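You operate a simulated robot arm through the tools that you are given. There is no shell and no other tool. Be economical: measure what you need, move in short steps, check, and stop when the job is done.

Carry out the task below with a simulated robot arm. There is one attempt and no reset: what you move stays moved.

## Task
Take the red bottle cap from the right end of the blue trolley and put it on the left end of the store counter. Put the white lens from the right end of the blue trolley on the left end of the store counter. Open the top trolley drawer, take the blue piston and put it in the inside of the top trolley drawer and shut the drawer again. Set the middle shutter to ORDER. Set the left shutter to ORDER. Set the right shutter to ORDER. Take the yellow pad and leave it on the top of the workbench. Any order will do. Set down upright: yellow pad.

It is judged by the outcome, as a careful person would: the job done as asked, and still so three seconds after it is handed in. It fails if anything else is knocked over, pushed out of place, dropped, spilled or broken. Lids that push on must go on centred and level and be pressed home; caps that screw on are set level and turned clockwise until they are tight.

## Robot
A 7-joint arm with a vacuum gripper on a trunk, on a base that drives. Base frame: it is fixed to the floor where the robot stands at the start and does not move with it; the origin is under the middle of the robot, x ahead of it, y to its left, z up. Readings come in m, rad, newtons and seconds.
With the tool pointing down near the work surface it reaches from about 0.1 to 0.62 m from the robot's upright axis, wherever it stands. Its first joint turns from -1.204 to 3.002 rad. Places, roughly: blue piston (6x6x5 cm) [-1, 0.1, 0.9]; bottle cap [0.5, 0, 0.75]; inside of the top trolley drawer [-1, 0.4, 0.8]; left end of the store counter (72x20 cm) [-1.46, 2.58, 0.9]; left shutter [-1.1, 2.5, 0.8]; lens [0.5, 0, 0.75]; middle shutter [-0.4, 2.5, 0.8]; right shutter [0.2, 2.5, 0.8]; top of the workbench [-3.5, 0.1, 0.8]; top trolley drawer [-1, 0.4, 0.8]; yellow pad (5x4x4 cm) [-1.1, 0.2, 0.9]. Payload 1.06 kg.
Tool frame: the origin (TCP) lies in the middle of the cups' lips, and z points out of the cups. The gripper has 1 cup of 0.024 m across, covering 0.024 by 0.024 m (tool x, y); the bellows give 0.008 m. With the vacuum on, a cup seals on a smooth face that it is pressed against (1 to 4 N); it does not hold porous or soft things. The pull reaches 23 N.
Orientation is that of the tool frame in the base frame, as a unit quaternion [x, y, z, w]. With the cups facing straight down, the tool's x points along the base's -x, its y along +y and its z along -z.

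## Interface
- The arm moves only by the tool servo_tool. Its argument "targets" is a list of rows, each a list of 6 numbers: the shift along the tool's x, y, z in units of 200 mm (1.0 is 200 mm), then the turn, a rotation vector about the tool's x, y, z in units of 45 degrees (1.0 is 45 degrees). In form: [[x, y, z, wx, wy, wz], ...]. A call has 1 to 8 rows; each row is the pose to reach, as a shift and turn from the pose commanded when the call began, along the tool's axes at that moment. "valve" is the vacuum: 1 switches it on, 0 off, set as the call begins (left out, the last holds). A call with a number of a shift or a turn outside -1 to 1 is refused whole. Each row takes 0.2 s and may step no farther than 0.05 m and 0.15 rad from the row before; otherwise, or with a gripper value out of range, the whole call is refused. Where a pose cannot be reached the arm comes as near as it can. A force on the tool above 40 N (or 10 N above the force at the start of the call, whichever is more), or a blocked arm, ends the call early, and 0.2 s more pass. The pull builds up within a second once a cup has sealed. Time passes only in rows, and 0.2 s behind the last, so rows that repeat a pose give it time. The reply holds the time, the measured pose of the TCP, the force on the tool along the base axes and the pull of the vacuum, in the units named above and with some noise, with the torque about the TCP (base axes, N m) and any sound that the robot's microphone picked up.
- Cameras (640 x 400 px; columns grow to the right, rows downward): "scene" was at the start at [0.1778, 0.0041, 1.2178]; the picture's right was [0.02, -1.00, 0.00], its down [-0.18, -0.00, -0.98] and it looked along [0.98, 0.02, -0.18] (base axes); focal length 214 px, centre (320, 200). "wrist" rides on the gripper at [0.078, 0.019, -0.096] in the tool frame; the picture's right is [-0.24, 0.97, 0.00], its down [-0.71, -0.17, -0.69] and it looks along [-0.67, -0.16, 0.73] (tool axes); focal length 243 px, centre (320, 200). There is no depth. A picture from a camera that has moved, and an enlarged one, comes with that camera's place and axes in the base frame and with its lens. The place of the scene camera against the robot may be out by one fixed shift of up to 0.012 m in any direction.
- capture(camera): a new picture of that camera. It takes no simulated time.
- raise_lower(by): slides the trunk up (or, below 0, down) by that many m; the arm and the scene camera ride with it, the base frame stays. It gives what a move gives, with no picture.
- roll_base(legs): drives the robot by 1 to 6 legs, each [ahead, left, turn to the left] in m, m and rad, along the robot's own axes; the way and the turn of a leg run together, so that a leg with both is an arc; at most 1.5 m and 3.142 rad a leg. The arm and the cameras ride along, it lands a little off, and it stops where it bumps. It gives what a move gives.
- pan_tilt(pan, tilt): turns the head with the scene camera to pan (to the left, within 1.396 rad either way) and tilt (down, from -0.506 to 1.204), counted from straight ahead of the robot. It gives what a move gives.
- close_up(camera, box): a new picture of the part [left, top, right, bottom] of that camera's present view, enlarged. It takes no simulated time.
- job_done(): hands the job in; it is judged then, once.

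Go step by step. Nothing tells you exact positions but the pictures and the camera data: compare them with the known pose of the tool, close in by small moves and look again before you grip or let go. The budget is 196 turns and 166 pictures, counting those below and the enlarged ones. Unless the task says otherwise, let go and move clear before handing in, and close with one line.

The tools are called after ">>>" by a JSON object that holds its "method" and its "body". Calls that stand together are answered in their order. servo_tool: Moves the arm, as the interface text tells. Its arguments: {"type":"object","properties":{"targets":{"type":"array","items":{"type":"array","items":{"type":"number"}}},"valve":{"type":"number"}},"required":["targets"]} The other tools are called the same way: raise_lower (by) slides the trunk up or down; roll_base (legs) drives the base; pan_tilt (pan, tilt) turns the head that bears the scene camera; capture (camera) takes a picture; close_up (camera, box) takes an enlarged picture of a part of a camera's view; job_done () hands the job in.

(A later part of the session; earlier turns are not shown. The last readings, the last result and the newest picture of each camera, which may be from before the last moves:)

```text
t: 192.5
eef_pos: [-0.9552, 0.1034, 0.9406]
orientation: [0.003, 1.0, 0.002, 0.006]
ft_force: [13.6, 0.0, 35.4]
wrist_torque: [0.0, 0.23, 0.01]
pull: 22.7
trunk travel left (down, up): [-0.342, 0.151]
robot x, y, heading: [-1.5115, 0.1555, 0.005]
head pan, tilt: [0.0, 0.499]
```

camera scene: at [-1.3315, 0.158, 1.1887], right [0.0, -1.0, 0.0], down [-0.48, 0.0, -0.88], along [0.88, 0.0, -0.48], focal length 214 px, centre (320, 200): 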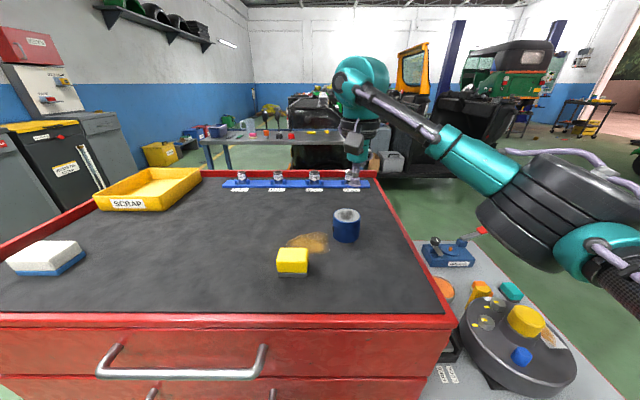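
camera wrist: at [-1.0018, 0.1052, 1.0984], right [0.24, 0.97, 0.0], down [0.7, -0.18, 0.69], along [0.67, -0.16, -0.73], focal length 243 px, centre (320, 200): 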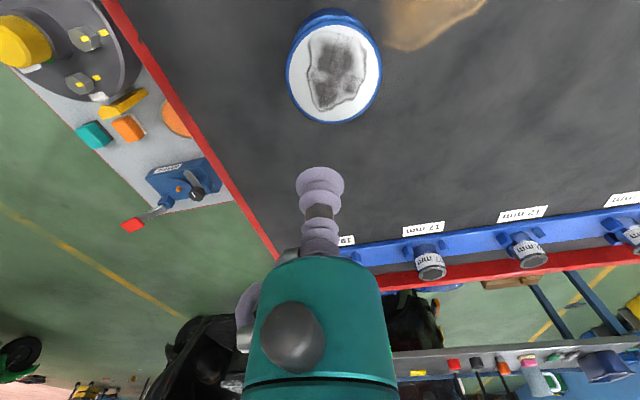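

Sealed. Lift, slide the base left, and set it down near the front edge.

>>> {"method": "servo_tool", "body": {"targets": [[0, 0, -0.05, 0, 0, 0], [0, 0, -0.25, 0, 0, 0], [0, 0, -0.5, 0, 0, 0]]}}

>>> {"method": "roll_base", "body": {"legs": [[0, 0.12, 0]]}}

>>> {"method": "servo_tool", "body": {"targets": [[0.14, 0.14, 0, 0, 0, 0], [0.28, 0.28, 0, 0, 0, 0], [0.42, 0.42, 0, 0, 0, 0], [0.55, 0.53, 0, 0, 0, 0], [0.55, 0.53, 0.15, 0, 0, 0], [0.55, 0.53, 0.3, 0, 0, 0], [0.55, 0.53, 0.38, 0, 0, 0]]}}

>>> {"method": "capture", "body": {"camera": "scene"}}

```text
t: 193.3
eef_pos: [-0.9582, 0.1015, 1.0374]
orientation: [0.002, 1.0, 0.001, 0.001]
ft_force: [0.8, -0.5, -0.8]
wrist_torque: [-0.01, -0.03, -0.03]
pull: 22.5
trunk travel left (down, up): [-0.342, 0.151]
robot x, y, heading: [-1.5078, 0.1545, 0.008]
head pan, tilt: [0.0, 0.499]
```

```text
t: 195.0
eef_pos: [-0.9578, 0.2169, 1.0381]
orientation: [0.004, 1.0, 0.001, 0.003]
ft_force: [0.0, 0.1, -0.9]
wrist_torque: [0.0, 0.0, 0.0]
pull: 23.0
trunk travel left (down, up): [-0.342, 0.151]
robot x, y, heading: [-1.5094, 0.2708, 0.003]
head pan, tilt: [0.0, 0.499]
```

```text
t: 196.6
eef_pos: [-1.0661, 0.3228, 0.9628]
orientation: [0.003, 1.0, 0.0, 0.002]
ft_force: [0.3, -0.5, -1.7]
wrist_torque: [-0.02, 0.03, 0.0]
pull: 22.8
trunk travel left (down, up): [-0.342, 0.151]
robot x, y, heading: [-1.5088, 0.2725, 0.005]
head pan, tilt: [0.0, 0.499]
```

```text
100 pictures are left
camera scene: at [-1.3318, 0.2746, 1.1887], right [0.0, -1.0, 0.0], down [-0.48, 0.0, -0.88], along [0.88, 0.0, -0.48], focal length 214 px, centre (320, 200)
```

scene: 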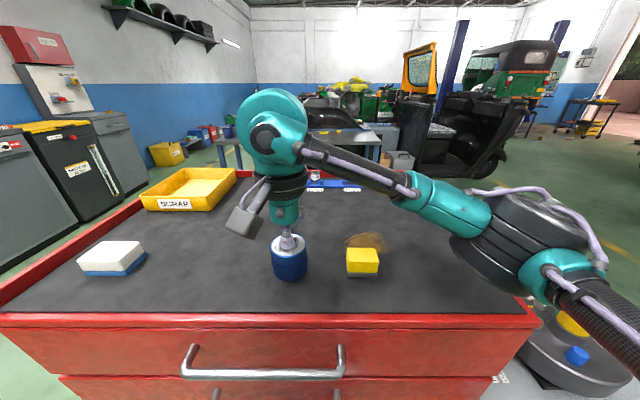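

Lower to contact and release.

>>> {"method": "servo_tool", "body": {"targets": [[0, 0, 0.05, 0, 0, 0], [0, 0, 0.08, 0, 0, 0], [0, 0, 0.1, 0, 0, 0], [0, 0, 0.11, 0, 0, 0], [0, 0, 0.12, 0, 0, 0]]}}

>>> {"method": "servo_tool", "body": {"targets": [[0, 0, 0, 0, 0, 0], [0, 0, 0, 0, 0, 0], [0, 0, 0, 0, 0, 0], [0, 0, 0, 0, 0, 0], [0, 0, -0.05, 0, 0, 0], [0, 0, -0.25, 0, 0, 0], [0, 0, -0.45, 0, 0, 0]], "valve": 0}}

>>> {"method": "capture", "body": {"camera": "wrist"}}

```text
t: 197.8
eef_pos: [-1.0655, 0.3228, 0.9411]
orientation: [0.004, 1.0, 0.001, 0.006]
ft_force: [12.1, 1.8, 32.3]
wrist_torque: [-0.04, 0.26, 0.0]
pull: 23.3
trunk travel left (down, up): [-0.342, 0.151]
robot x, y, heading: [-1.5104, 0.2727, 0.003]
head pan, tilt: [0.0, 0.499]
```

```text
t: 199.4
eef_pos: [-1.0667, 0.3244, 1.0279]
orientation: [0.004, 1.0, 0.0, 0.003]
ft_force: [-0.5, -0.7, -0.1]
wrist_torque: [-0.04, 0.0, 0.01]
pull: 0.1
trunk travel left (down, up): [-0.342, 0.151]
robot x, y, heading: [-1.5083, 0.2714, 0.006]
head pan, tilt: [0.0, 0.499]
```

```text
99 pictures are left
camera wrist: at [-1.146, 0.3445, 1.1221], right [0.24, 0.97, 0.0], down [0.7, -0.18, 0.69], along [0.67, -0.17, -0.73], focal length 243 px, centre (320, 200)
```

wrist: 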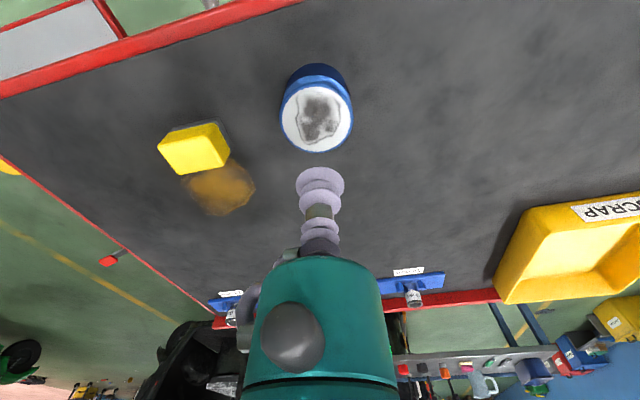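

The piston is standing near the front edge. Now I'll back off, lower the trunk, and turn the tool horizontal to pull the drawer by its face.

>>> {"method": "roll_base", "body": {"legs": [[-0.35, 0, 0], [0, -0.06, 0]]}}

>>> {"method": "raise_lower", "body": {"by": -0.12}}

>>> {"method": "servo_tool", "body": {"targets": [[-0.08, 0, 0, 0, -0.16, 0], [-0.16, 0, 0, 0, -0.33, 0], [-0.24, 0, 0, 0, -0.5, 0], [-0.32, 0, 0, 0, -0.67, 0], [-0.4, 0, 0, 0, -0.84, 0], [-0.48, 0, 0, 0, -1, 0]]}}

>>> {"method": "servo_tool", "body": {"targets": [[0, 0, 0, 0, -0.16, 0], [0, 0, 0, 0, -0.33, 0], [0, 0, 0, 0, -0.5, 0], [0, 0, 0, 0, -0.67, 0], [0, 0, 0, 0, -0.84, 0], [0, 0, 0, 0, -1, 0]]}}

>>> {"method": "capture", "body": {"camera": "scene"}}

>>> {"method": "capture", "body": {"camera": "wrist"}}

```text
t: 202.5
eef_pos: [-1.4231, 0.2633, 1.0273]
orientation: [0.005, 1.0, 0.0, 0.002]
ft_force: [-0.1, 0.0, 0.6]
wrist_torque: [0.01, -0.01, -0.04]
pull: 0.0
trunk travel left (down, up): [-0.342, 0.151]
robot x, y, heading: [-1.8653, 0.2137, 0.003]
head pan, tilt: [0.0, 0.499]
```

```text
t: 204.0
eef_pos: [-1.4233, 0.2631, 0.907]
orientation: [0.005, 1.0, 0.001, 0.003]
ft_force: [1.1, -0.1, 0.4]
wrist_torque: [0.0, -0.01, -0.01]
pull: 0.1
trunk travel left (down, up): [-0.222, 0.271]
robot x, y, heading: [-1.8645, 0.2079, -0.001]
head pan, tilt: [0.0, 0.499]
```

```text
t: 205.4
eef_pos: [-1.3267, 0.264, 0.9089]
orientation: [0.004, 0.923, -0.001, 0.386]
ft_force: [-0.4, 0.0, 0.2]
wrist_torque: [0.01, 0.0, -0.02]
pull: 0.1
trunk travel left (down, up): [-0.222, 0.271]
robot x, y, heading: [-1.8668, 0.2077, -0.001]
head pan, tilt: [0.0, 0.499]
```

```text
t: 206.8
eef_pos: [-1.3278, 0.2621, 0.9076]
orientation: [0.003, 0.704, -0.003, 0.71]
ft_force: [-0.4, 0.4, 0.6]
wrist_torque: [0.01, -0.02, -0.04]
pull: 0.1
trunk travel left (down, up): [-0.222, 0.271]
robot x, y, heading: [-1.8639, 0.2114, -0.004]
head pan, tilt: [0.0, 0.499]
```

```text
98 pictures are left
camera scene: at [-1.6612, 0.2142, 1.0707], right [0.0, -1.0, 0.0], down [-0.48, 0.0, -0.88], along [0.88, 0.0, -0.48], focal length 214 px, centre (320, 200)
```

scene: 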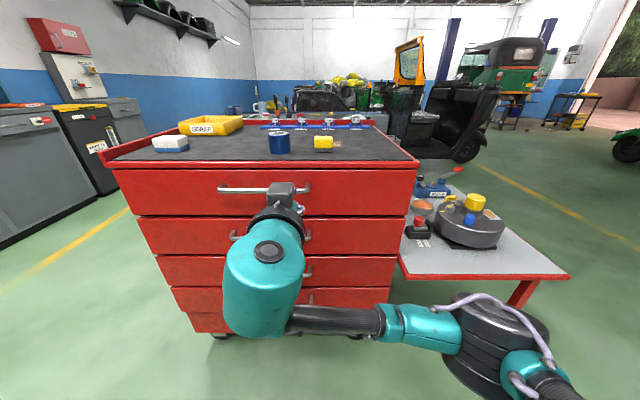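

```text
97 pictures are left
camera wrist: at [-1.4229, 0.2826, 0.8286], right [0.01, 0.97, 0.24], down [-0.69, -0.17, 0.7], along [0.72, -0.17, 0.67], focal length 243 px, centre (320, 200)
```

wrist: 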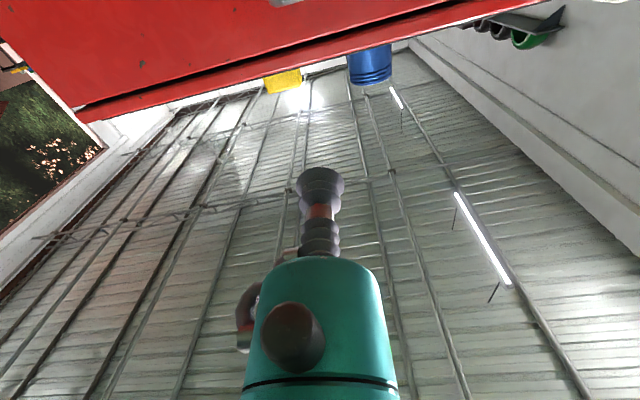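

The handle spans y≈0.24–0.48 at z≈0.82. I'll press beside it at y≈0.17, z≈0.80. First I'll drive 0.08 m closer and line up.

>>> {"method": "roll_base", "body": {"legs": [[0.08, 0, 0]]}}

>>> {"method": "servo_tool", "body": {"targets": [[0.14, -0.12, 0, 0, 0, 0], [0.28, -0.24, 0, 0, 0, 0], [0.42, -0.36, 0, 0, 0, 0], [0.54, -0.46, 0, 0, 0, 0], [0.54, -0.46, 0, 0, 0, 0]]}}

>>> {"method": "capture", "body": {"camera": "scene"}}

>>> {"method": "capture", "body": {"camera": "wrist"}}

```text
t: 207.8
eef_pos: [-1.2483, 0.2625, 0.9076]
orientation: [0.003, 0.706, -0.003, 0.708]
ft_force: [0.4, -0.3, 0.1]
wrist_torque: [-0.03, -0.02, 0.0]
pull: 0.1
trunk travel left (down, up): [-0.222, 0.271]
robot x, y, heading: [-1.7847, 0.2102, 0.001]
head pan, tilt: [0.0, 0.499]
```

```text
t: 209.0
eef_pos: [-1.2483, 0.1712, 0.801]
orientation: [0.003, 0.705, -0.003, 0.709]
ft_force: [0.3, 0.3, -0.6]
wrist_torque: [0.04, -0.01, 0.02]
pull: 0.1
trunk travel left (down, up): [-0.222, 0.271]
robot x, y, heading: [-1.783, 0.2094, 0.007]
head pan, tilt: [0.0, 0.499]
```

```text
96 pictures are left
camera scene: at [-1.5815, 0.2148, 1.0707], right [0.0, -1.0, 0.0], down [-0.48, 0.0, -0.88], along [0.88, 0.0, -0.48], focal length 214 px, centre (320, 200)
```

scene: 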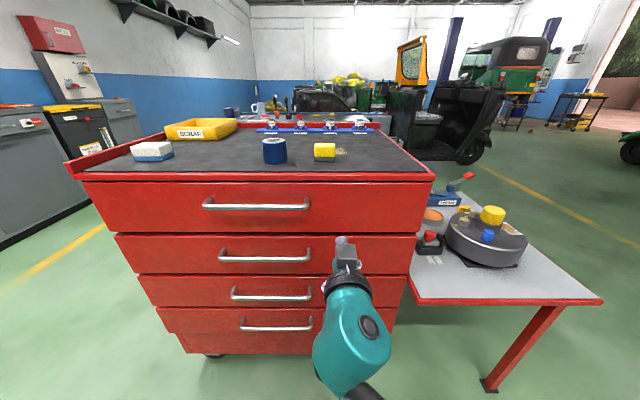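

```text
95 pictures are left
camera wrist: at [-1.344, 0.1915, 0.7212], right [0.01, 0.97, 0.24], down [-0.69, -0.17, 0.7], along [0.72, -0.17, 0.67], focal length 243 px, centre (320, 200)
```

wrist: 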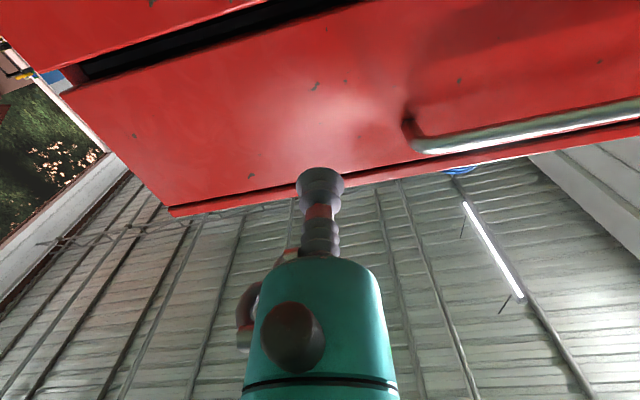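

The aim point is on the open red face. I'll advance to contact with the vacuum on.

>>> {"method": "servo_tool", "body": {"targets": [[0, 0, 0.15, 0, 0, 0], [0, 0, 0.25, 0, 0, 0], [0, 0, 0.29, 0, 0, 0], [0, 0, 0.33, 0, 0, 0], [0, 0, 0.37, 0, 0, 0], [0, 0, 0.41, 0, 0, 0]], "valve": 1}}

```text
t: 210.4
eef_pos: [-1.1658, 0.1717, 0.7995]
orientation: [0.002, 0.705, -0.002, 0.709]
ft_force: [-0.5, 0.2, -0.2]
wrist_torque: [0.0, 0.04, -0.03]
pull: 0.0
trunk travel left (down, up): [-0.222, 0.271]
robot x, y, heading: [-1.7858, 0.2135, 0.004]
head pan, tilt: [0.0, 0.499]
```

>>> {"method": "servo_tool", "body": {"targets": [[0, 0, 0.03, 0, 0, 0], [0, 0, 0.06, 0, 0, 0], [0, 0, 0.09, 0, 0, 0], [0, 0, 0.12, 0, 0, 0], [0, 0, 0.15, 0, 0, 0]]}}

>>> {"method": "capture", "body": {"camera": "wrist"}}

```text
t: 211.6
eef_pos: [-1.1377, 0.171, 0.7995]
orientation: [0.003, 0.706, -0.002, 0.708]
ft_force: [-21.3, -3.5, -9.8]
wrist_torque: [0.06, -0.07, 0.13]
pull: 23.1
trunk travel left (down, up): [-0.222, 0.271]
robot x, y, heading: [-1.7875, 0.2078, 0.003]
head pan, tilt: [0.0, 0.499]
```

```text
94 pictures are left
camera wrist: at [-1.2331, 0.1911, 0.7208], right [0.01, 0.97, 0.24], down [-0.69, -0.17, 0.71], along [0.73, -0.17, 0.67], focal length 243 px, centre (320, 200)
```

wrist: 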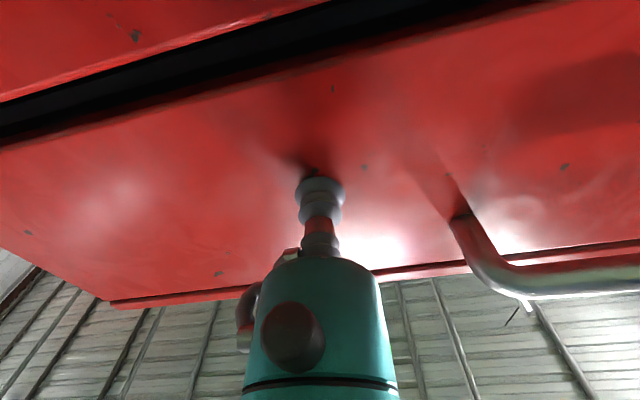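

Sealed on the drawer face at x≈-1.138. Pull slowly.

>>> {"method": "servo_tool", "body": {"targets": [[0, 0, -0.03, 0, 0, 0], [0, 0, -0.08, 0, 0, 0], [0, 0, -0.14, 0, 0, 0], [0, 0, -0.2, 0, 0, 0], [0, 0, -0.26, 0, 0, 0], [0, 0, -0.32, 0, 0, 0]]}}

>>> {"method": "capture", "body": {"camera": "scene"}}

```text
t: 213.0
eef_pos: [-1.2012, 0.172, 0.8011]
orientation: [0.002, 0.704, -0.001, 0.71]
ft_force: [-1.0, -4.1, -3.3]
wrist_torque: [0.13, 0.01, 0.13]
pull: 22.7
trunk travel left (down, up): [-0.222, 0.271]
robot x, y, heading: [-1.7819, 0.2108, 0.006]
head pan, tilt: [0.0, 0.499]
```

```text
93 pictures are left
camera scene: at [-1.5814, 0.2145, 1.0707], right [0.0, -1.0, 0.0], down [-0.48, 0.0, -0.88], along [0.88, 0.0, -0.48], focal length 214 px, centre (320, 200)
```

scene: 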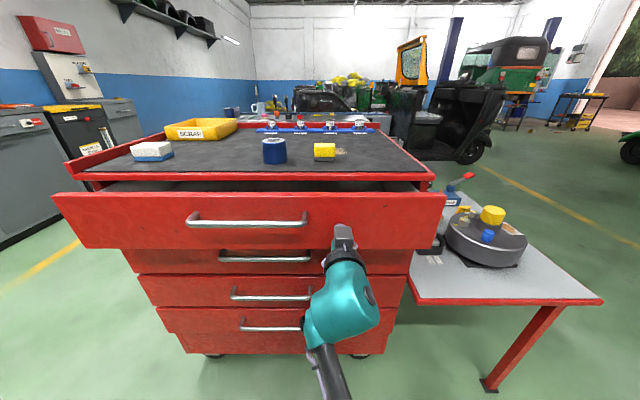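

The drawer is opening. I'll pull another ~9 cm.

>>> {"method": "servo_tool", "body": {"targets": [[0, 0, -0.06, 0, 0, 0], [0, 0, -0.12, 0, 0, 0], [0, 0, -0.18, 0, 0, 0], [0, 0, -0.24, 0, 0, 0], [0, 0, -0.3, 0, 0, 0], [0, 0, -0.36, 0, 0, 0], [0, 0, -0.42, 0, 0, 0], [0, 0, -0.45, 0, 0, 0]]}}

>>> {"method": "capture", "body": {"camera": "scene"}}

```text
t: 214.8
eef_pos: [-1.291, 0.1712, 0.8004]
orientation: [0.004, 0.705, -0.003, 0.709]
ft_force: [-0.7, -5.8, 6.3]
wrist_torque: [0.07, 0.06, 0.09]
pull: 22.8
trunk travel left (down, up): [-0.222, 0.271]
robot x, y, heading: [-1.7846, 0.2131, 0.005]
head pan, tilt: [0.0, 0.499]
```

```text
92 pictures are left
camera scene: at [-1.582, 0.2144, 1.0708], right [0.0, -1.0, 0.0], down [-0.48, 0.0, -0.88], along [0.88, 0.0, -0.48], focal length 214 px, centre (320, 200)
```

scene: 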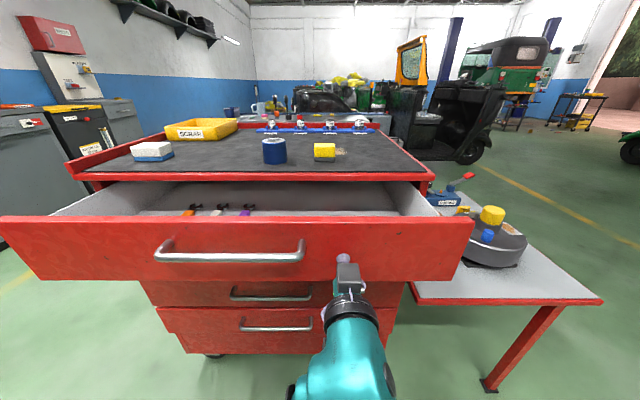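

Drawer open about 15 cm. I'll release, back away, and fold the tool down.

>>> {"method": "servo_tool", "body": {"targets": [[0, 0, 0, 0, 0, 0], [0, 0, 0, 0, 0, 0], [0, 0, 0, 0, 0, 0], [0, 0, 0, 0, 0, 0], [0, 0, 0, 0, 0, 0], [0, 0, -0.1, 0, 0, 0], [0, 0, -0.25, 0, 0, 0]], "valve": 0}}

>>> {"method": "roll_base", "body": {"legs": [[-0.1, 0, 0]]}}

>>> {"method": "servo_tool", "body": {"targets": [[-0.16, 0, 0, 0, 0.16, 0], [-0.33, 0, 0, 0, 0.33, 0], [-0.5, 0, 0, 0, 0.5, 0], [-0.67, 0, 0, 0, 0.67, 0], [-0.84, 0, 0, 0, 0.84, 0], [-1, 0, 0, 0, 1, 0]]}}

>>> {"method": "servo_tool", "body": {"targets": [[0, 0, 0, 0, 0.16, 0], [0, 0, 0, 0, 0.33, 0], [0, 0, 0, 0, 0.5, 0], [0, 0, 0, 0, 0.67, 0], [0, 0, 0, 0, 0.84, 0], [0, 0, 0, 0, 1, 0]]}}

>>> {"method": "raise_lower", "body": {"by": 0.12}}

>>> {"method": "capture", "body": {"camera": "scene"}}

```text
t: 216.4
eef_pos: [-1.3374, 0.173, 0.8053]
orientation: [0.002, 0.7, -0.004, 0.714]
ft_force: [-0.3, 0.1, -0.4]
wrist_torque: [-0.02, -0.01, 0.0]
pull: 0.1
trunk travel left (down, up): [-0.222, 0.271]
robot x, y, heading: [-1.7887, 0.2145, -0.001]
head pan, tilt: [0.0, 0.499]
```

```text
t: 217.6
eef_pos: [-1.4372, 0.1741, 0.8056]
orientation: [0.001, 0.7, -0.002, 0.715]
ft_force: [-0.4, -0.3, -1.0]
wrist_torque: [-0.01, -0.01, 0.0]
pull: 0.0
trunk travel left (down, up): [-0.222, 0.271]
robot x, y, heading: [-1.8842, 0.2092, 0.003]
head pan, tilt: [0.0, 0.499]
```

```text
t: 219.0
eef_pos: [-1.3243, 0.1769, 0.9067]
orientation: [0.003, 0.918, -0.001, 0.396]
ft_force: [0.4, 0.0, 0.4]
wrist_torque: [0.0, 0.02, -0.02]
pull: 0.1
out of reach, approached as far as the arm can: row 4, 5, 6
trunk travel left (down, up): [-0.222, 0.271]
robot x, y, heading: [-1.8837, 0.2123, 0.008]
head pan, tilt: [0.0, 0.499]
```

```text
t: 220.4
eef_pos: [-1.2564, 0.1922, 0.9265]
orientation: [0.002, 1.0, -0.001, 0.026]
ft_force: [0.2, 0.0, -0.9]
wrist_torque: [-0.01, -0.02, 0.03]
pull: 0.1
out of reach, approached as far as the arm can: row 1, 2, 3, 4, 5, 6
trunk travel left (down, up): [-0.222, 0.271]
robot x, y, heading: [-1.8842, 0.2076, 0.002]
head pan, tilt: [0.0, 0.499]
```

```text
t: 221.9
eef_pos: [-1.2782, 0.1928, 1.1063]
orientation: [0.002, 0.996, 0.0, 0.086]
ft_force: [-0.9, 0.4, -0.3]
wrist_torque: [-0.02, 0.0, -0.02]
pull: 0.1
trunk travel left (down, up): [-0.342, 0.151]
robot x, y, heading: [-1.8812, 0.2122, 0.004]
head pan, tilt: [0.0, 0.499]
```

```text
91 pictures are left
camera scene: at [-1.708, 0.2146, 1.1887], right [0.0, -1.0, 0.0], down [-0.48, 0.0, -0.88], along [0.88, 0.0, -0.48], focal length 214 px, centre (320, 200)
```

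scene: 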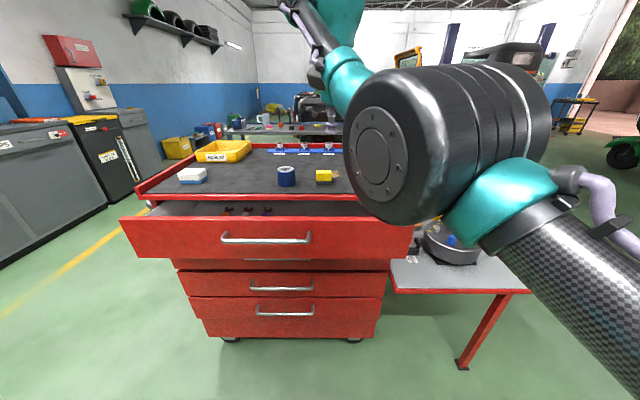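

The arm ended near a reach limit. I'll re-issue the pose to let it settle.

>>> {"method": "servo_tool", "body": {"targets": [[0.1, 0, 0.1, 0, 0, 0], [0.2, 0, 0.2, 0, 0, 0], [0.2, 0, 0.2, 0, 0, 0]]}}

```text
t: 222.7
eef_pos: [-1.2696, 0.2019, 1.0691]
orientation: [0.003, 0.996, 0.0, 0.085]
ft_force: [0.3, 0.5, 0.4]
wrist_torque: [-0.03, 0.01, -0.04]
pull: 0.0
out of reach, approached as far as the arm can: row 1, 2, 3
trunk travel left (down, up): [-0.342, 0.151]
robot x, y, heading: [-1.8815, 0.214, 0.003]
head pan, tilt: [0.0, 0.499]
```

>>> {"method": "servo_tool", "body": {"targets": [[0.2, 0, 0.1, 0, 0, 0], [0.4, 0, 0.2, 0, 0, 0], [0.6, 0, 0.3, 0, 0, 0], [0.8, 0, 0.35, 0, 0, 0], [0.9, 0, 0.35, 0, 0, 0]]}}

>>> {"method": "capture", "body": {"camera": "wrist"}}

```text
t: 223.9
eef_pos: [-1.275, 0.232, 0.9603]
orientation: [0.002, 0.996, -0.001, 0.087]
ft_force: [-0.3, 0.4, -0.3]
wrist_torque: [-0.02, -0.06, -0.01]
pull: 0.2
out of reach, approached as far as the arm can: row 1, 2, 3, 4, 5
trunk travel left (down, up): [-0.342, 0.151]
robot x, y, heading: [-1.8847, 0.2091, 0.003]
head pan, tilt: [0.0, 0.499]
```

```text
90 pictures are left
camera wrist: at [-1.368, 0.2509, 1.0412], right [0.24, 0.97, 0.04], down [0.58, -0.17, 0.8], along [0.78, -0.17, -0.6], focal length 243 px, centre (320, 200)
```

wrist: 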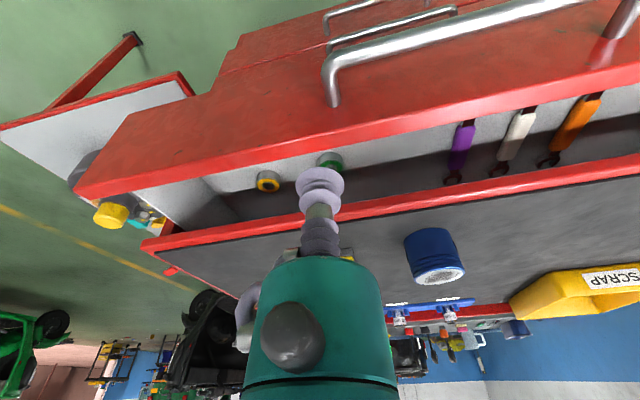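

The arm seems stuck against a joint limit. I'll drive back to free space before sorting it out.

>>> {"method": "roll_base", "body": {"legs": [[-0.35, 0, 0]]}}

>>> {"method": "servo_tool", "body": {"targets": [[0, 0, -0.2, 0, 0, 0], [0, 0, -0.4, 0, 0, 0], [0, 0, -0.5, 0, 0, 0]]}}

>>> {"method": "capture", "body": {"camera": "scene"}}

```text
t: 226.2
eef_pos: [-1.622, 0.2294, 0.9612]
orientation: [0.004, 0.996, -0.001, 0.086]
ft_force: [-0.2, 0.8, 0.3]
wrist_torque: [0.0, -0.02, -0.02]
pull: 0.0
trunk travel left (down, up): [-0.342, 0.151]
robot x, y, heading: [-2.2346, 0.2073, 0.001]
head pan, tilt: [0.0, 0.499]
```

```text
t: 227.0
eef_pos: [-1.6383, 0.2275, 1.0584]
orientation: [0.004, 0.996, 0.0, 0.086]
ft_force: [0.4, -0.2, 0.4]
wrist_torque: [0.0, 0.0, 0.02]
pull: 0.1
trunk travel left (down, up): [-0.342, 0.151]
robot x, y, heading: [-2.2357, 0.2098, 0.0]
head pan, tilt: [0.0, 0.499]
```

```text
89 pictures are left
camera scene: at [-2.0568, 0.2133, 1.1887], right [0.0, -1.0, 0.0], down [-0.48, 0.0, -0.88], along [0.88, 0.0, -0.48], focal length 214 px, centre (320, 200)
```

scene: 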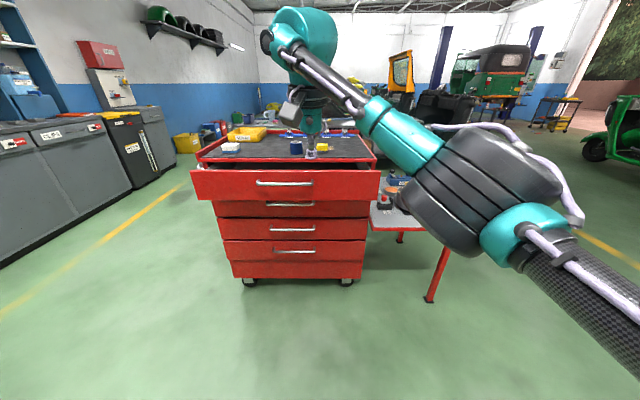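

That move was within reach. Now I'll retract and level the tool.

>>> {"method": "servo_tool", "body": {"targets": [[0.2, 0, 0, 0, 0.1, 0], [0.4, 0, 0, 0, 0.22, 0], [0.6, 0, 0, 0, 0.22, 0], [0.8, 0, 0, 0, 0.22, 0]]}}

```text
t: 228.0
eef_pos: [-1.7961, 0.2305, 1.0316]
orientation: [0.004, 1.0, 0.0, 0.0]
ft_force: [0.6, -0.1, -0.3]
wrist_torque: [-0.01, -0.01, -0.02]
pull: 0.0
trunk travel left (down, up): [-0.342, 0.151]
robot x, y, heading: [-2.2336, 0.2107, -0.001]
head pan, tilt: [0.0, 0.499]
```

The arm is recovered. Now I'll drive in so the piston is reachable, standing at x≈-1.66.

>>> {"method": "roll_base", "body": {"legs": [[0.575, 0.04, 0]]}}

>>> {"method": "servo_tool", "body": {"targets": [[-0.2, 0.06, 0, 0, 0, 0], [-0.4, 0.12, 0, 0, 0, 0], [-0.6, 0.18, 0, 0, 0, 0], [-0.72, 0.24, 0, 0, 0, 0]]}}

>>> {"method": "capture", "body": {"camera": "wrist"}}

>>> {"method": "capture", "body": {"camera": "scene"}}

```text
t: 231.2
eef_pos: [-1.2281, 0.2768, 1.0322]
orientation: [0.0, 1.0, 0.0, 0.0]
ft_force: [-1.1, -0.9, 0.1]
wrist_torque: [-0.03, -0.04, -0.03]
pull: 0.0
trunk travel left (down, up): [-0.342, 0.151]
robot x, y, heading: [-1.6631, 0.2528, 0.009]
head pan, tilt: [0.0, 0.499]
```

```text
t: 232.2
eef_pos: [-1.0893, 0.3198, 1.0303]
orientation: [-0.001, 1.0, -0.001, 0.002]
ft_force: [-0.5, -0.5, 0.2]
wrist_torque: [0.01, 0.01, 0.02]
pull: 0.1
out of reach, approached as far as the arm can: row 4
trunk travel left (down, up): [-0.342, 0.151]
robot x, y, heading: [-1.666, 0.2537, 0.009]
head pan, tilt: [0.0, 0.499]
```

```text
88 pictures are left
camera wrist: at [-1.1689, 0.3379, 1.1261], right [0.23, 0.97, 0.0], down [0.71, -0.17, 0.69], along [0.67, -0.16, -0.73], focal length 243 px, centre (320, 200)
```

wrist: 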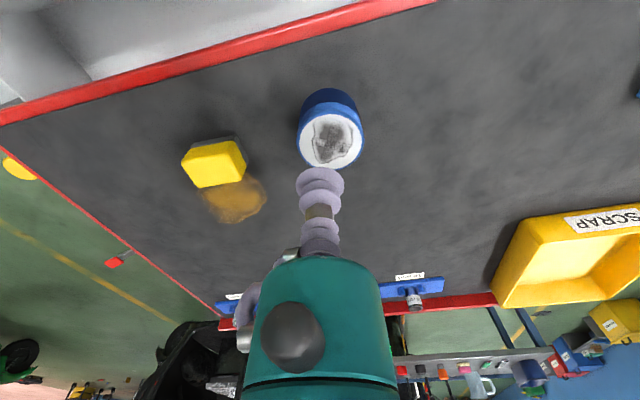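

```text
87 pictures are left
camera scene: at [-1.4897, 0.2567, 1.1887], right [0.01, -1.0, 0.0], down [-0.48, 0.0, -0.88], along [0.88, 0.01, -0.48], focal length 214 px, centre (320, 200)
```

scene: 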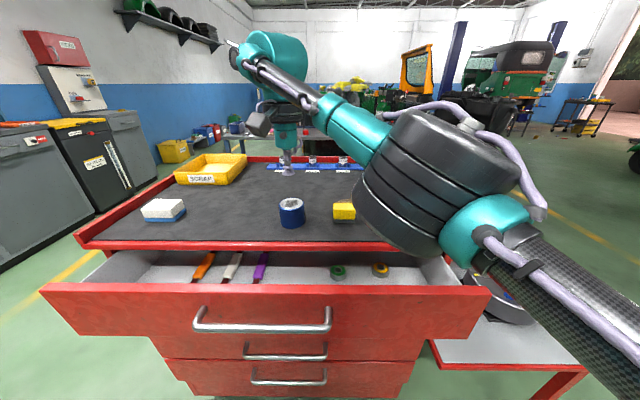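

Reach grows when lower. I'll descend to 0.97, then go forward to the piston.

>>> {"method": "servo_tool", "body": {"targets": [[0, 0, 0.15, 0, 0, 0], [0, 0, 0.29, 0, 0, 0], [-0.05, 0.01, 0.29, 0, 0, 0], [-0.1, 0.015, 0.29, 0, 0, 0]]}}

>>> {"method": "close_up", "body": {"camera": "wrist", "box": [220, 50, 420, 250]}}

```text
t: 233.2
eef_pos: [-1.0799, 0.3267, 0.9648]
orientation: [-0.014, 1.0, -0.01, -0.014]
ft_force: [-1.0, 0.4, -0.3]
wrist_torque: [0.01, 0.0, -0.05]
pull: 0.0
out of reach, approached as far as the arm can: row 4
trunk travel left (down, up): [-0.342, 0.151]
robot x, y, heading: [-1.6668, 0.2521, 0.01]
head pan, tilt: [0.0, 0.499]
```

```text
2.00 times, centred on (320, 150) of wrist
camera zoom: at [-1.157, 0.3453, 1.0624], right [0.21, 0.98, -0.03], down [0.73, -0.14, 0.67], along [0.65, -0.16, -0.74], focal length 485 px, centre (320, 300)
```

zoom: 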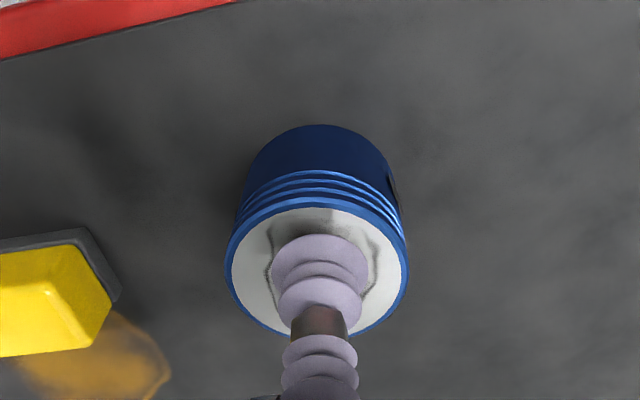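

Slightly out of reach. I'll nudge the base forward 1.5 cm.

>>> {"method": "roll_base", "body": {"legs": [[0.018, 0, 0]]}}

>>> {"method": "servo_tool", "body": {"targets": [[0, 0, 0.05, 0, 0, 0], [0, 0, 0.08, 0, 0, 0], [0, 0, 0.1, 0, 0, 0], [0, 0, 0.12, 0, 0, 0], [0, 0, 0.135, 0, 0, 0], [0, 0, 0.135, 0, 0, 0]], "valve": 1}}

```text
t: 234.0
eef_pos: [-1.0619, 0.3278, 0.9638]
orientation: [-0.013, 1.0, -0.01, -0.014]
ft_force: [-0.3, 0.7, 0.4]
wrist_torque: [0.0, -0.02, -0.01]
pull: 0.0
trunk travel left (down, up): [-0.342, 0.151]
robot x, y, heading: [-1.6468, 0.2581, 0.016]
head pan, tilt: [0.0, 0.499]
```

```text
t: 235.4
eef_pos: [-1.0647, 0.3256, 0.9399]
orientation: [-0.013, 1.0, -0.01, -0.012]
ft_force: [1.1, -5.0, 30.9]
wrist_torque: [0.23, -0.1, 0.0]
pull: 22.9
trunk travel left (down, up): [-0.342, 0.151]
robot x, y, heading: [-1.6439, 0.2496, 0.009]
head pan, tilt: [0.0, 0.499]
```

Sealed. Lift, level the tool, and bring it over the open drawer.

>>> {"method": "servo_tool", "body": {"targets": [[0, 0, -0.05, 0, 0, 0], [0, 0, -0.25, 0, 0, 0], [0.2, -0.02, -0.4, -0.025, -0.03, 0.03], [0.4, -0.04, -0.4, -0.025, -0.03, 0.03], [0.6, -0.06, -0.4, -0.025, -0.03, 0.03], [0.72, -0.07, -0.4, -0.025, -0.03, 0.03]]}}

>>> {"method": "capture", "body": {"camera": "wrist"}}

>>> {"method": "pan_tilt", "body": {"pan": 0, "tilt": 0.9}}

>>> {"method": "capture", "body": {"camera": "scene"}}

```text
refused: row 3 steps farther than a row can; nothing moved
```

```text
85 pictures are left
camera wrist: at [-1.1416, 0.3443, 1.0375], right [0.21, 0.98, -0.02], down [0.73, -0.14, 0.67], along [0.65, -0.16, -0.74], focal length 243 px, centre (320, 200)
```

wrist: 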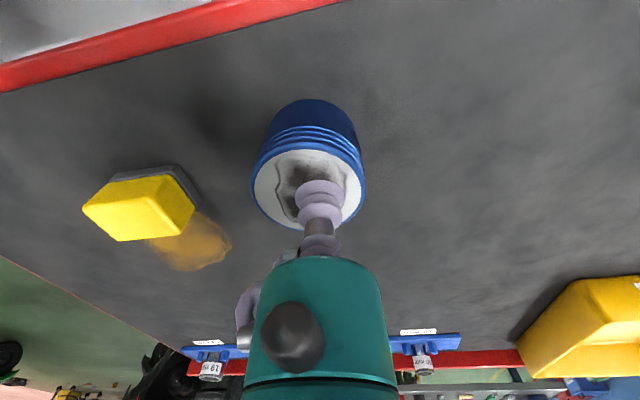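

```text
t: 236.3
eef_pos: [-1.0637, 0.3261, 0.9406]
orientation: [-0.015, 1.0, -0.01, -0.013]
ft_force: [3.0, -5.2, 32.5]
wrist_torque: [0.21, -0.12, 0.02]
pull: 23.0
trunk travel left (down, up): [-0.342, 0.151]
robot x, y, heading: [-1.646, 0.2532, 0.011]
head pan, tilt: [0.0, 0.901]
```

```text
84 pictures are left
camera scene: at [-1.4894, 0.2563, 1.1552], right [0.01, -1.0, 0.0], down [-0.78, -0.01, -0.62], along [0.62, 0.01, -0.78], focal length 214 px, centre (320, 200)
```

scene: 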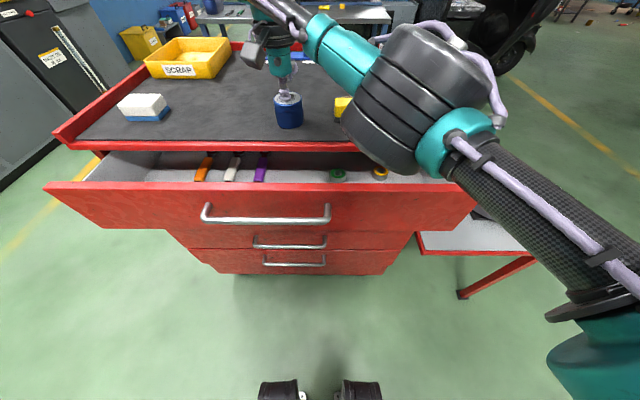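

The base front is well clear of the drawer. Redo the lift with smaller steps.

>>> {"method": "servo_tool", "body": {"targets": [[0, 0, -0.05, 0, 0, 0], [0, 0, -0.25, 0, 0, 0], [0, 0, -0.4, 0, 0, 0], [0.18, -0.02, -0.4, -0.025, -0.03, 0.03], [0.36, -0.04, -0.4, -0.025, -0.03, 0.03], [0.54, -0.06, -0.4, -0.025, -0.03, 0.03], [0.71, -0.07, -0.4, -0.025, -0.03, 0.03]]}}

>>> {"method": "capture", "body": {"camera": "wrist"}}

>>> {"method": "capture", "body": {"camera": "scene"}}

```text
t: 237.9
eef_pos: [-1.2018, 0.3089, 1.0225]
orientation: [-0.001, 1.0, -0.001, -0.002]
ft_force: [-0.5, 0.2, -0.7]
wrist_torque: [0.03, -0.05, -0.07]
pull: 22.9
out of reach, approached as far as the arm can: row 2, 3
trunk travel left (down, up): [-0.342, 0.151]
robot x, y, heading: [-1.6511, 0.2559, 0.01]
head pan, tilt: [0.0, 0.901]
```

```text
83 pictures are left
camera wrist: at [-1.2812, 0.3274, 1.1183], right [0.23, 0.97, 0.0], down [0.71, -0.17, 0.68], along [0.66, -0.16, -0.73], focal length 243 px, centre (320, 200)
```

wrist: 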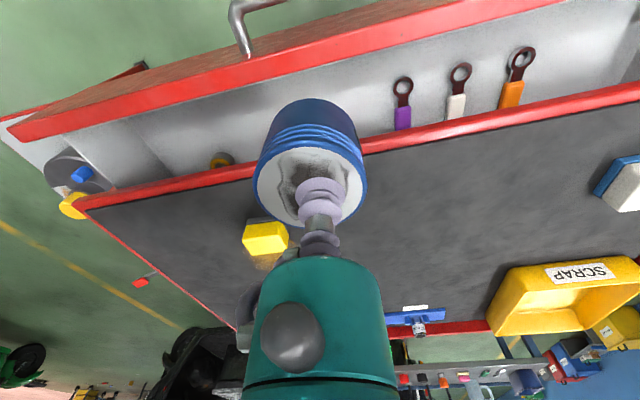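

```text
82 pictures are left
camera scene: at [-1.4874, 0.257, 1.1548], right [0.01, -1.0, 0.0], down [-0.78, -0.01, -0.62], along [0.62, 0.01, -0.78], focal length 214 px, centre (320, 200)
```

scene: 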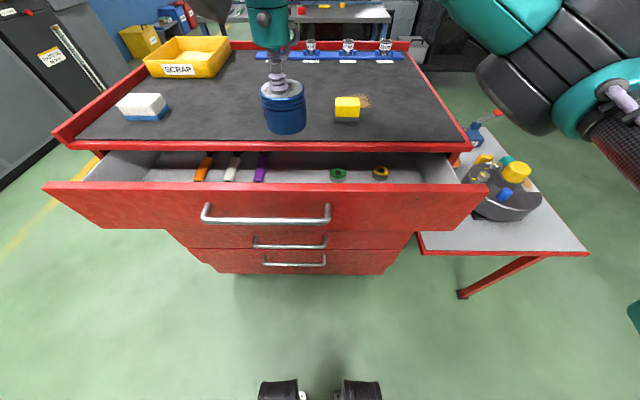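

The drawer has slid back in a bit and the gap is about 7.5 cm, centred near x=-1.187. I'll lower to just above it and check the alignment.

>>> {"method": "servo_tool", "body": {"targets": [[-0.075, 0, 0.1, 0, 0, 0], [-0.075, 0, 0.25, 0, 0, 0], [-0.075, 0, 0.4, 0, 0, 0], [-0.075, 0, 0.4, 0, 0, 0]]}}

>>> {"method": "capture", "body": {"camera": "wrist"}}

>>> {"method": "close_up", "body": {"camera": "scene", "box": [220, 90, 380, 190]}}

```text
t: 238.9
eef_pos: [-1.1869, 0.3083, 0.9426]
orientation: [-0.001, 1.0, 0.0, -0.003]
ft_force: [0.4, -0.1, -2.1]
wrist_torque: [0.0, -0.01, 0.0]
pull: 22.7
trunk travel left (down, up): [-0.342, 0.151]
robot x, y, heading: [-1.6537, 0.2539, 0.005]
head pan, tilt: [0.0, 0.901]
```

```text
81 pictures are left
camera wrist: at [-1.2651, 0.3269, 1.0383], right [0.23, 0.97, 0.0], down [0.71, -0.17, 0.68], along [0.66, -0.16, -0.73], focal length 243 px, centre (320, 200)
```

wrist: 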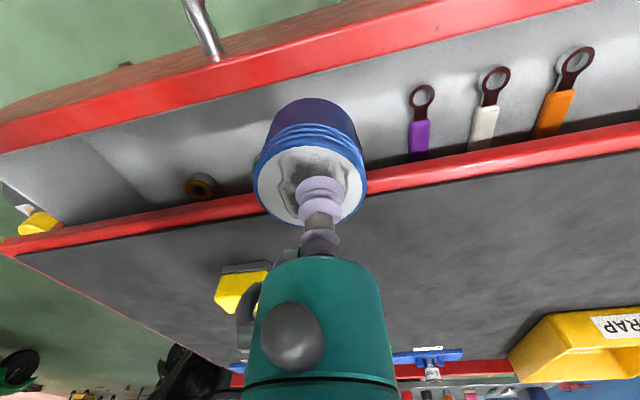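

```text
4.00 times, centred on (300, 140) of scene
camera zoom: at [-1.4873, 0.2572, 1.1548], right [0.01, -1.0, 0.0], down [-0.78, -0.01, -0.62], along [0.62, 0.01, -0.78], focal length 858 px, centre (400, 440)
```

zoom: 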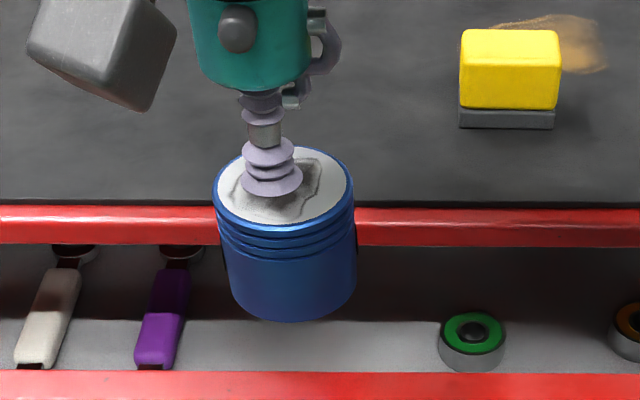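

Clearance is tight. I'll lower the piston partway into the gap, then gently use it to push the drawer front outward a few centimetres.

>>> {"method": "servo_tool", "body": {"targets": [[-0.02, 0, 0.05, 0, 0, 0], [-0.025, 0, 0.12, 0, 0, 0], [-0.025, 0, 0.18, 0, 0, 0], [-0.025, 0, 0.24, 0, 0, 0]]}}

>>> {"method": "servo_tool", "body": {"targets": [[0.03, 0, 0, 0, 0, 0], [0.07, 0, 0, 0, 0, 0], [0.11, 0, 0, 0, 0, 0], [0.15, 0, 0, 0, 0, 0], [0.19, 0, 0, 0, 0, 0], [0.23, 0, 0, 0, 0, 0], [0.27, 0, 0, 0, 0, 0]]}}

>>> {"method": "close_up", "body": {"camera": "scene", "box": [220, 90, 380, 190]}}

```text
t: 239.9
eef_pos: [-1.1838, 0.3091, 0.8943]
orientation: [-0.002, 1.0, 0.0, -0.002]
ft_force: [-0.2, 0.0, -1.0]
wrist_torque: [0.02, 0.0, 0.0]
pull: 22.9
trunk travel left (down, up): [-0.342, 0.151]
robot x, y, heading: [-1.6472, 0.2522, 0.009]
head pan, tilt: [0.0, 0.901]
```

```text
t: 241.5
eef_pos: [-1.2386, 0.3105, 0.8951]
orientation: [-0.002, 1.0, 0.0, -0.003]
ft_force: [-0.6, 0.5, -1.7]
wrist_torque: [0.03, -0.03, -0.01]
pull: 22.7
trunk travel left (down, up): [-0.342, 0.151]
robot x, y, heading: [-1.6453, 0.253, 0.01]
head pan, tilt: [0.0, 0.901]
```

```text
4.00 times, centred on (300, 140) of scene
camera zoom: at [-1.4874, 0.2572, 1.1548], right [0.01, -1.0, 0.0], down [-0.78, -0.01, -0.62], along [0.62, 0.01, -0.78], focal length 858 px, centre (400, 440)
```

zoom: 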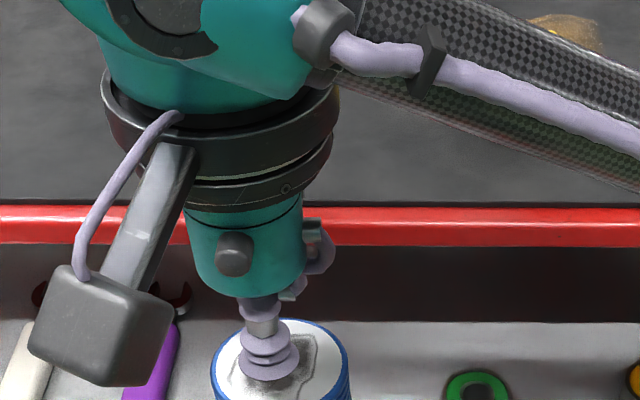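

The drawer moved out again. I'll centre at x≈-1.215 and lower to the floor.

>>> {"method": "servo_tool", "body": {"targets": [[-0.12, 0, 0, 0, 0, 0], [-0.12, 0, 0.1, 0, 0, 0], [-0.12, 0, 0.2, 0, 0, 0], [-0.12, 0, 0.26, 0, 0, 0], [-0.12, 0, 0.3, 0, 0, 0]]}}

>>> {"method": "capture", "body": {"camera": "wrist"}}

>>> {"method": "capture", "body": {"camera": "scene"}}

```text
t: 242.7
eef_pos: [-1.2131, 0.3099, 0.851]
orientation: [-0.001, 1.0, -0.002, 0.018]
ft_force: [0.5, 0.6, -1.8]
wrist_torque: [0.03, 0.01, 0.02]
pull: 23.0
trunk travel left (down, up): [-0.342, 0.151]
robot x, y, heading: [-1.6501, 0.2552, 0.006]
head pan, tilt: [0.0, 0.901]
```

```text
78 pictures are left
camera wrist: at [-1.2964, 0.329, 0.9441], right [0.24, 0.97, 0.0], down [0.68, -0.17, 0.71], along [0.69, -0.16, -0.7], focal length 243 px, centre (320, 200)
```

wrist: 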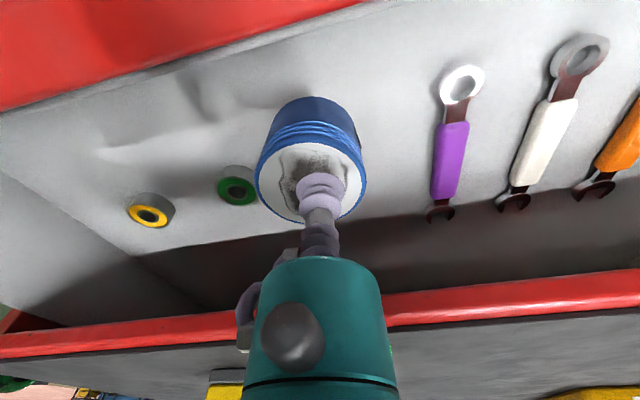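

```text
77 pictures are left
camera scene: at [-1.4984, 0.2594, 1.1583], right [0.01, -1.0, 0.0], down [-0.78, -0.01, -0.63], along [0.63, 0.0, -0.78], focal length 214 px, centre (320, 200)
```

scene: 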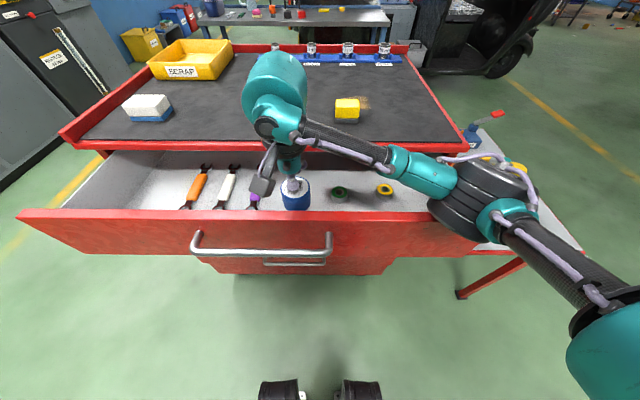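

The robot is being tilted slightly and the tool isn't reaching its height, because the elbow is resting on the drawer or trolley. I'll lift back and raise the trunk so the elbow rides higher.

>>> {"method": "servo_tool", "body": {"targets": [[-0.12, 0, 0.15, 0, 0, 0], [-0.12, 0, 0.05, 0, 0, 0], [-0.12, 0, -0.05, 0, 0, 0]]}}

>>> {"method": "capture", "body": {"camera": "scene"}}

```text
t: 243.7
eef_pos: [-1.1709, 0.2904, 0.8658]
orientation: [0.015, 0.999, -0.006, 0.031]
ft_force: [0.5, 0.2, -0.9]
wrist_torque: [-0.01, 0.01, -0.02]
pull: 23.1
trunk travel left (down, up): [-0.342, 0.151]
robot x, y, heading: [-1.6526, 0.2466, 0.007]
head pan, tilt: [0.0, 0.901]
stopped in row 3: the arm was blocked; the commanded pose is now the measured one
```

```text
76 pictures are left
camera scene: at [-1.4902, 0.2515, 1.1538], right [0.0, -1.0, 0.0], down [-0.78, 0.0, -0.62], along [0.62, 0.0, -0.78], focal length 214 px, centre (320, 200)
```

scene: 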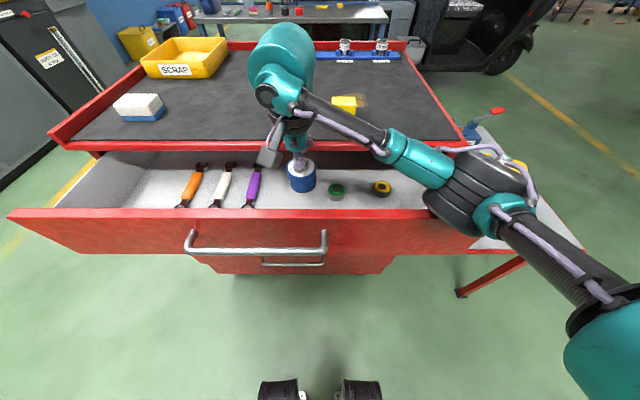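

I mis-referenced that shift. Now I'll move back -x a bit and then straight up.

>>> {"method": "servo_tool", "body": {"targets": [[0.08, 0.03, 0, 0, 0, 0], [0.16, 0.05, -0.05, 0, 0, 0], [0.16, 0.05, -0.15, 0, 0, 0], [0.16, 0.05, -0.25, 0, 0, 0], [0.16, 0.05, -0.35, 0, 0, 0]]}}

>>> {"method": "capture", "body": {"camera": "scene"}}

```text
t: 244.9
eef_pos: [-1.2105, 0.3094, 0.9294]
orientation: [0.008, 1.0, -0.006, 0.022]
ft_force: [0.3, 0.5, -1.0]
wrist_torque: [0.03, 0.01, 0.01]
pull: 22.6
trunk travel left (down, up): [-0.342, 0.151]
robot x, y, heading: [-1.6472, 0.2505, 0.003]
head pan, tilt: [0.0, 0.901]
```

```text
75 pictures are left
camera scene: at [-1.4873, 0.2554, 1.1547], right [0.01, -1.0, 0.0], down [-0.78, 0.0, -0.62], along [0.62, 0.0, -0.78], focal length 214 px, centre (320, 200)
```

scene: 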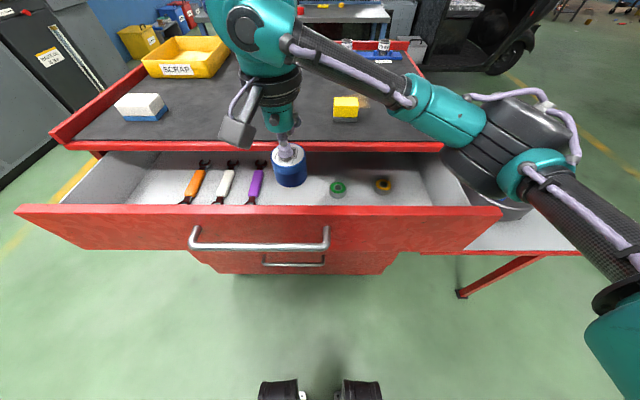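

The arm is free again. Raise the trunk 0.14 m, level the tool, then lower and watch the elbow.

>>> {"method": "raise_lower", "body": {"by": 0.14}}

>>> {"method": "servo_tool", "body": {"targets": [[0, 0, 0.15, -0.015, 0.056, -0.02], [0, 0, 0.35, -0.015, 0.056, -0.02], [0, 0, 0.55, -0.015, 0.056, -0.02], [0, 0, 0.75, -0.015, 0.056, -0.02], [0, 0, 0.9, -0.015, 0.056, -0.02]]}}

>>> {"method": "capture", "body": {"camera": "scene"}}

>>> {"method": "capture", "body": {"camera": "wrist"}}

```text
t: 246.5
eef_pos: [-1.2089, 0.3092, 1.0695]
orientation: [0.009, 1.0, -0.006, 0.021]
ft_force: [0.1, 0.2, -0.9]
wrist_torque: [0.01, -0.03, -0.04]
pull: 23.3
trunk travel left (down, up): [-0.482, 0.011]
robot x, y, heading: [-1.6482, 0.2506, 0.002]
head pan, tilt: [0.0, 0.901]
```

```text
t: 247.7
eef_pos: [-1.1995, 0.3084, 0.8895]
orientation: [0.001, 1.0, 0.001, 0.001]
ft_force: [-0.2, 0.1, -2.3]
wrist_torque: [-0.01, 0.0, -0.02]
pull: 23.2
trunk travel left (down, up): [-0.482, 0.011]
robot x, y, heading: [-1.6462, 0.2506, 0.004]
head pan, tilt: [0.0, 0.901]
```

```text
74 pictures are left
camera scene: at [-1.5663, 0.2549, 1.3105], right [0.01, -1.0, 0.0], down [-0.78, 0.0, -0.62], along [0.62, 0.0, -0.78], focal length 214 px, centre (320, 200)
```

scene: 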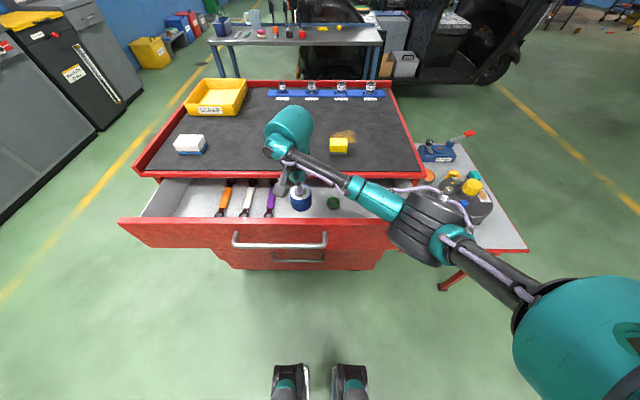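

```text
73 pictures are left
camera wrist: at [-1.2784, 0.3277, 0.9844], right [0.24, 0.97, 0.0], down [0.71, -0.17, 0.69], along [0.67, -0.16, -0.73], focal length 243 px, centre (320, 200)
```

wrist: 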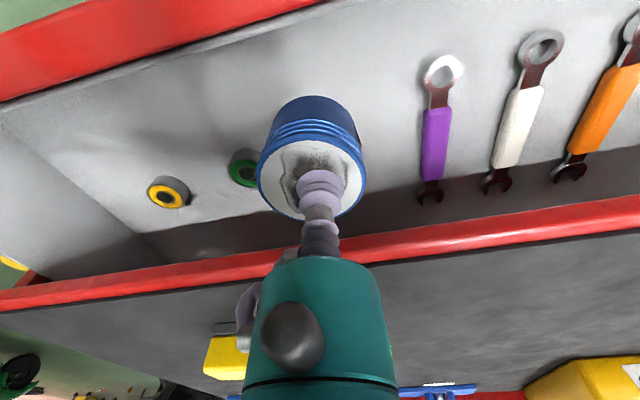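

Lots of room now. I'll shift slightly -x and lower to the floor in small steps.

>>> {"method": "servo_tool", "body": {"targets": [[0.07, 0, 0, 0, 0, 0], [0.07, 0, 0.1, 0, 0, 0], [0.07, 0, 0.2, 0, 0, 0], [0.07, 0, 0.24, 0, 0, 0], [0.07, 0, 0.28, 0, 0, 0]]}}

>>> {"method": "capture", "body": {"camera": "scene"}}

```text
t: 248.9
eef_pos: [-1.214, 0.3073, 0.8329]
orientation: [0.002, 1.0, 0.0, 0.0]
ft_force: [0.7, 0.1, -1.9]
wrist_torque: [-0.02, -0.03, 0.0]
pull: 22.7
trunk travel left (down, up): [-0.482, 0.011]
robot x, y, heading: [-1.6487, 0.257, 0.004]
head pan, tilt: [0.0, 0.901]
```

```text
72 pictures are left
camera scene: at [-1.5664, 0.2549, 1.3105], right [0.01, -1.0, 0.0], down [-0.78, 0.0, -0.62], along [0.62, 0.0, -0.78], focal length 214 px, centre (320, 200)
```

scene: 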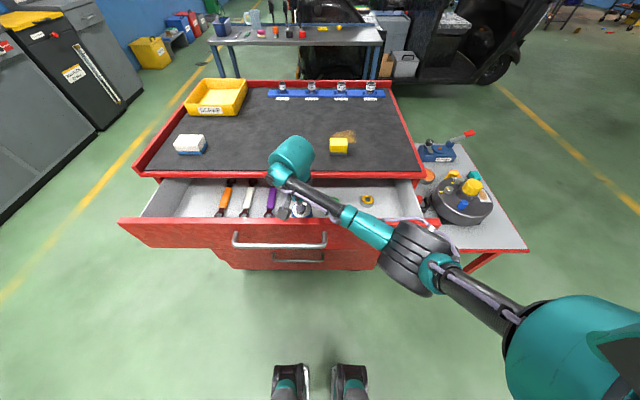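

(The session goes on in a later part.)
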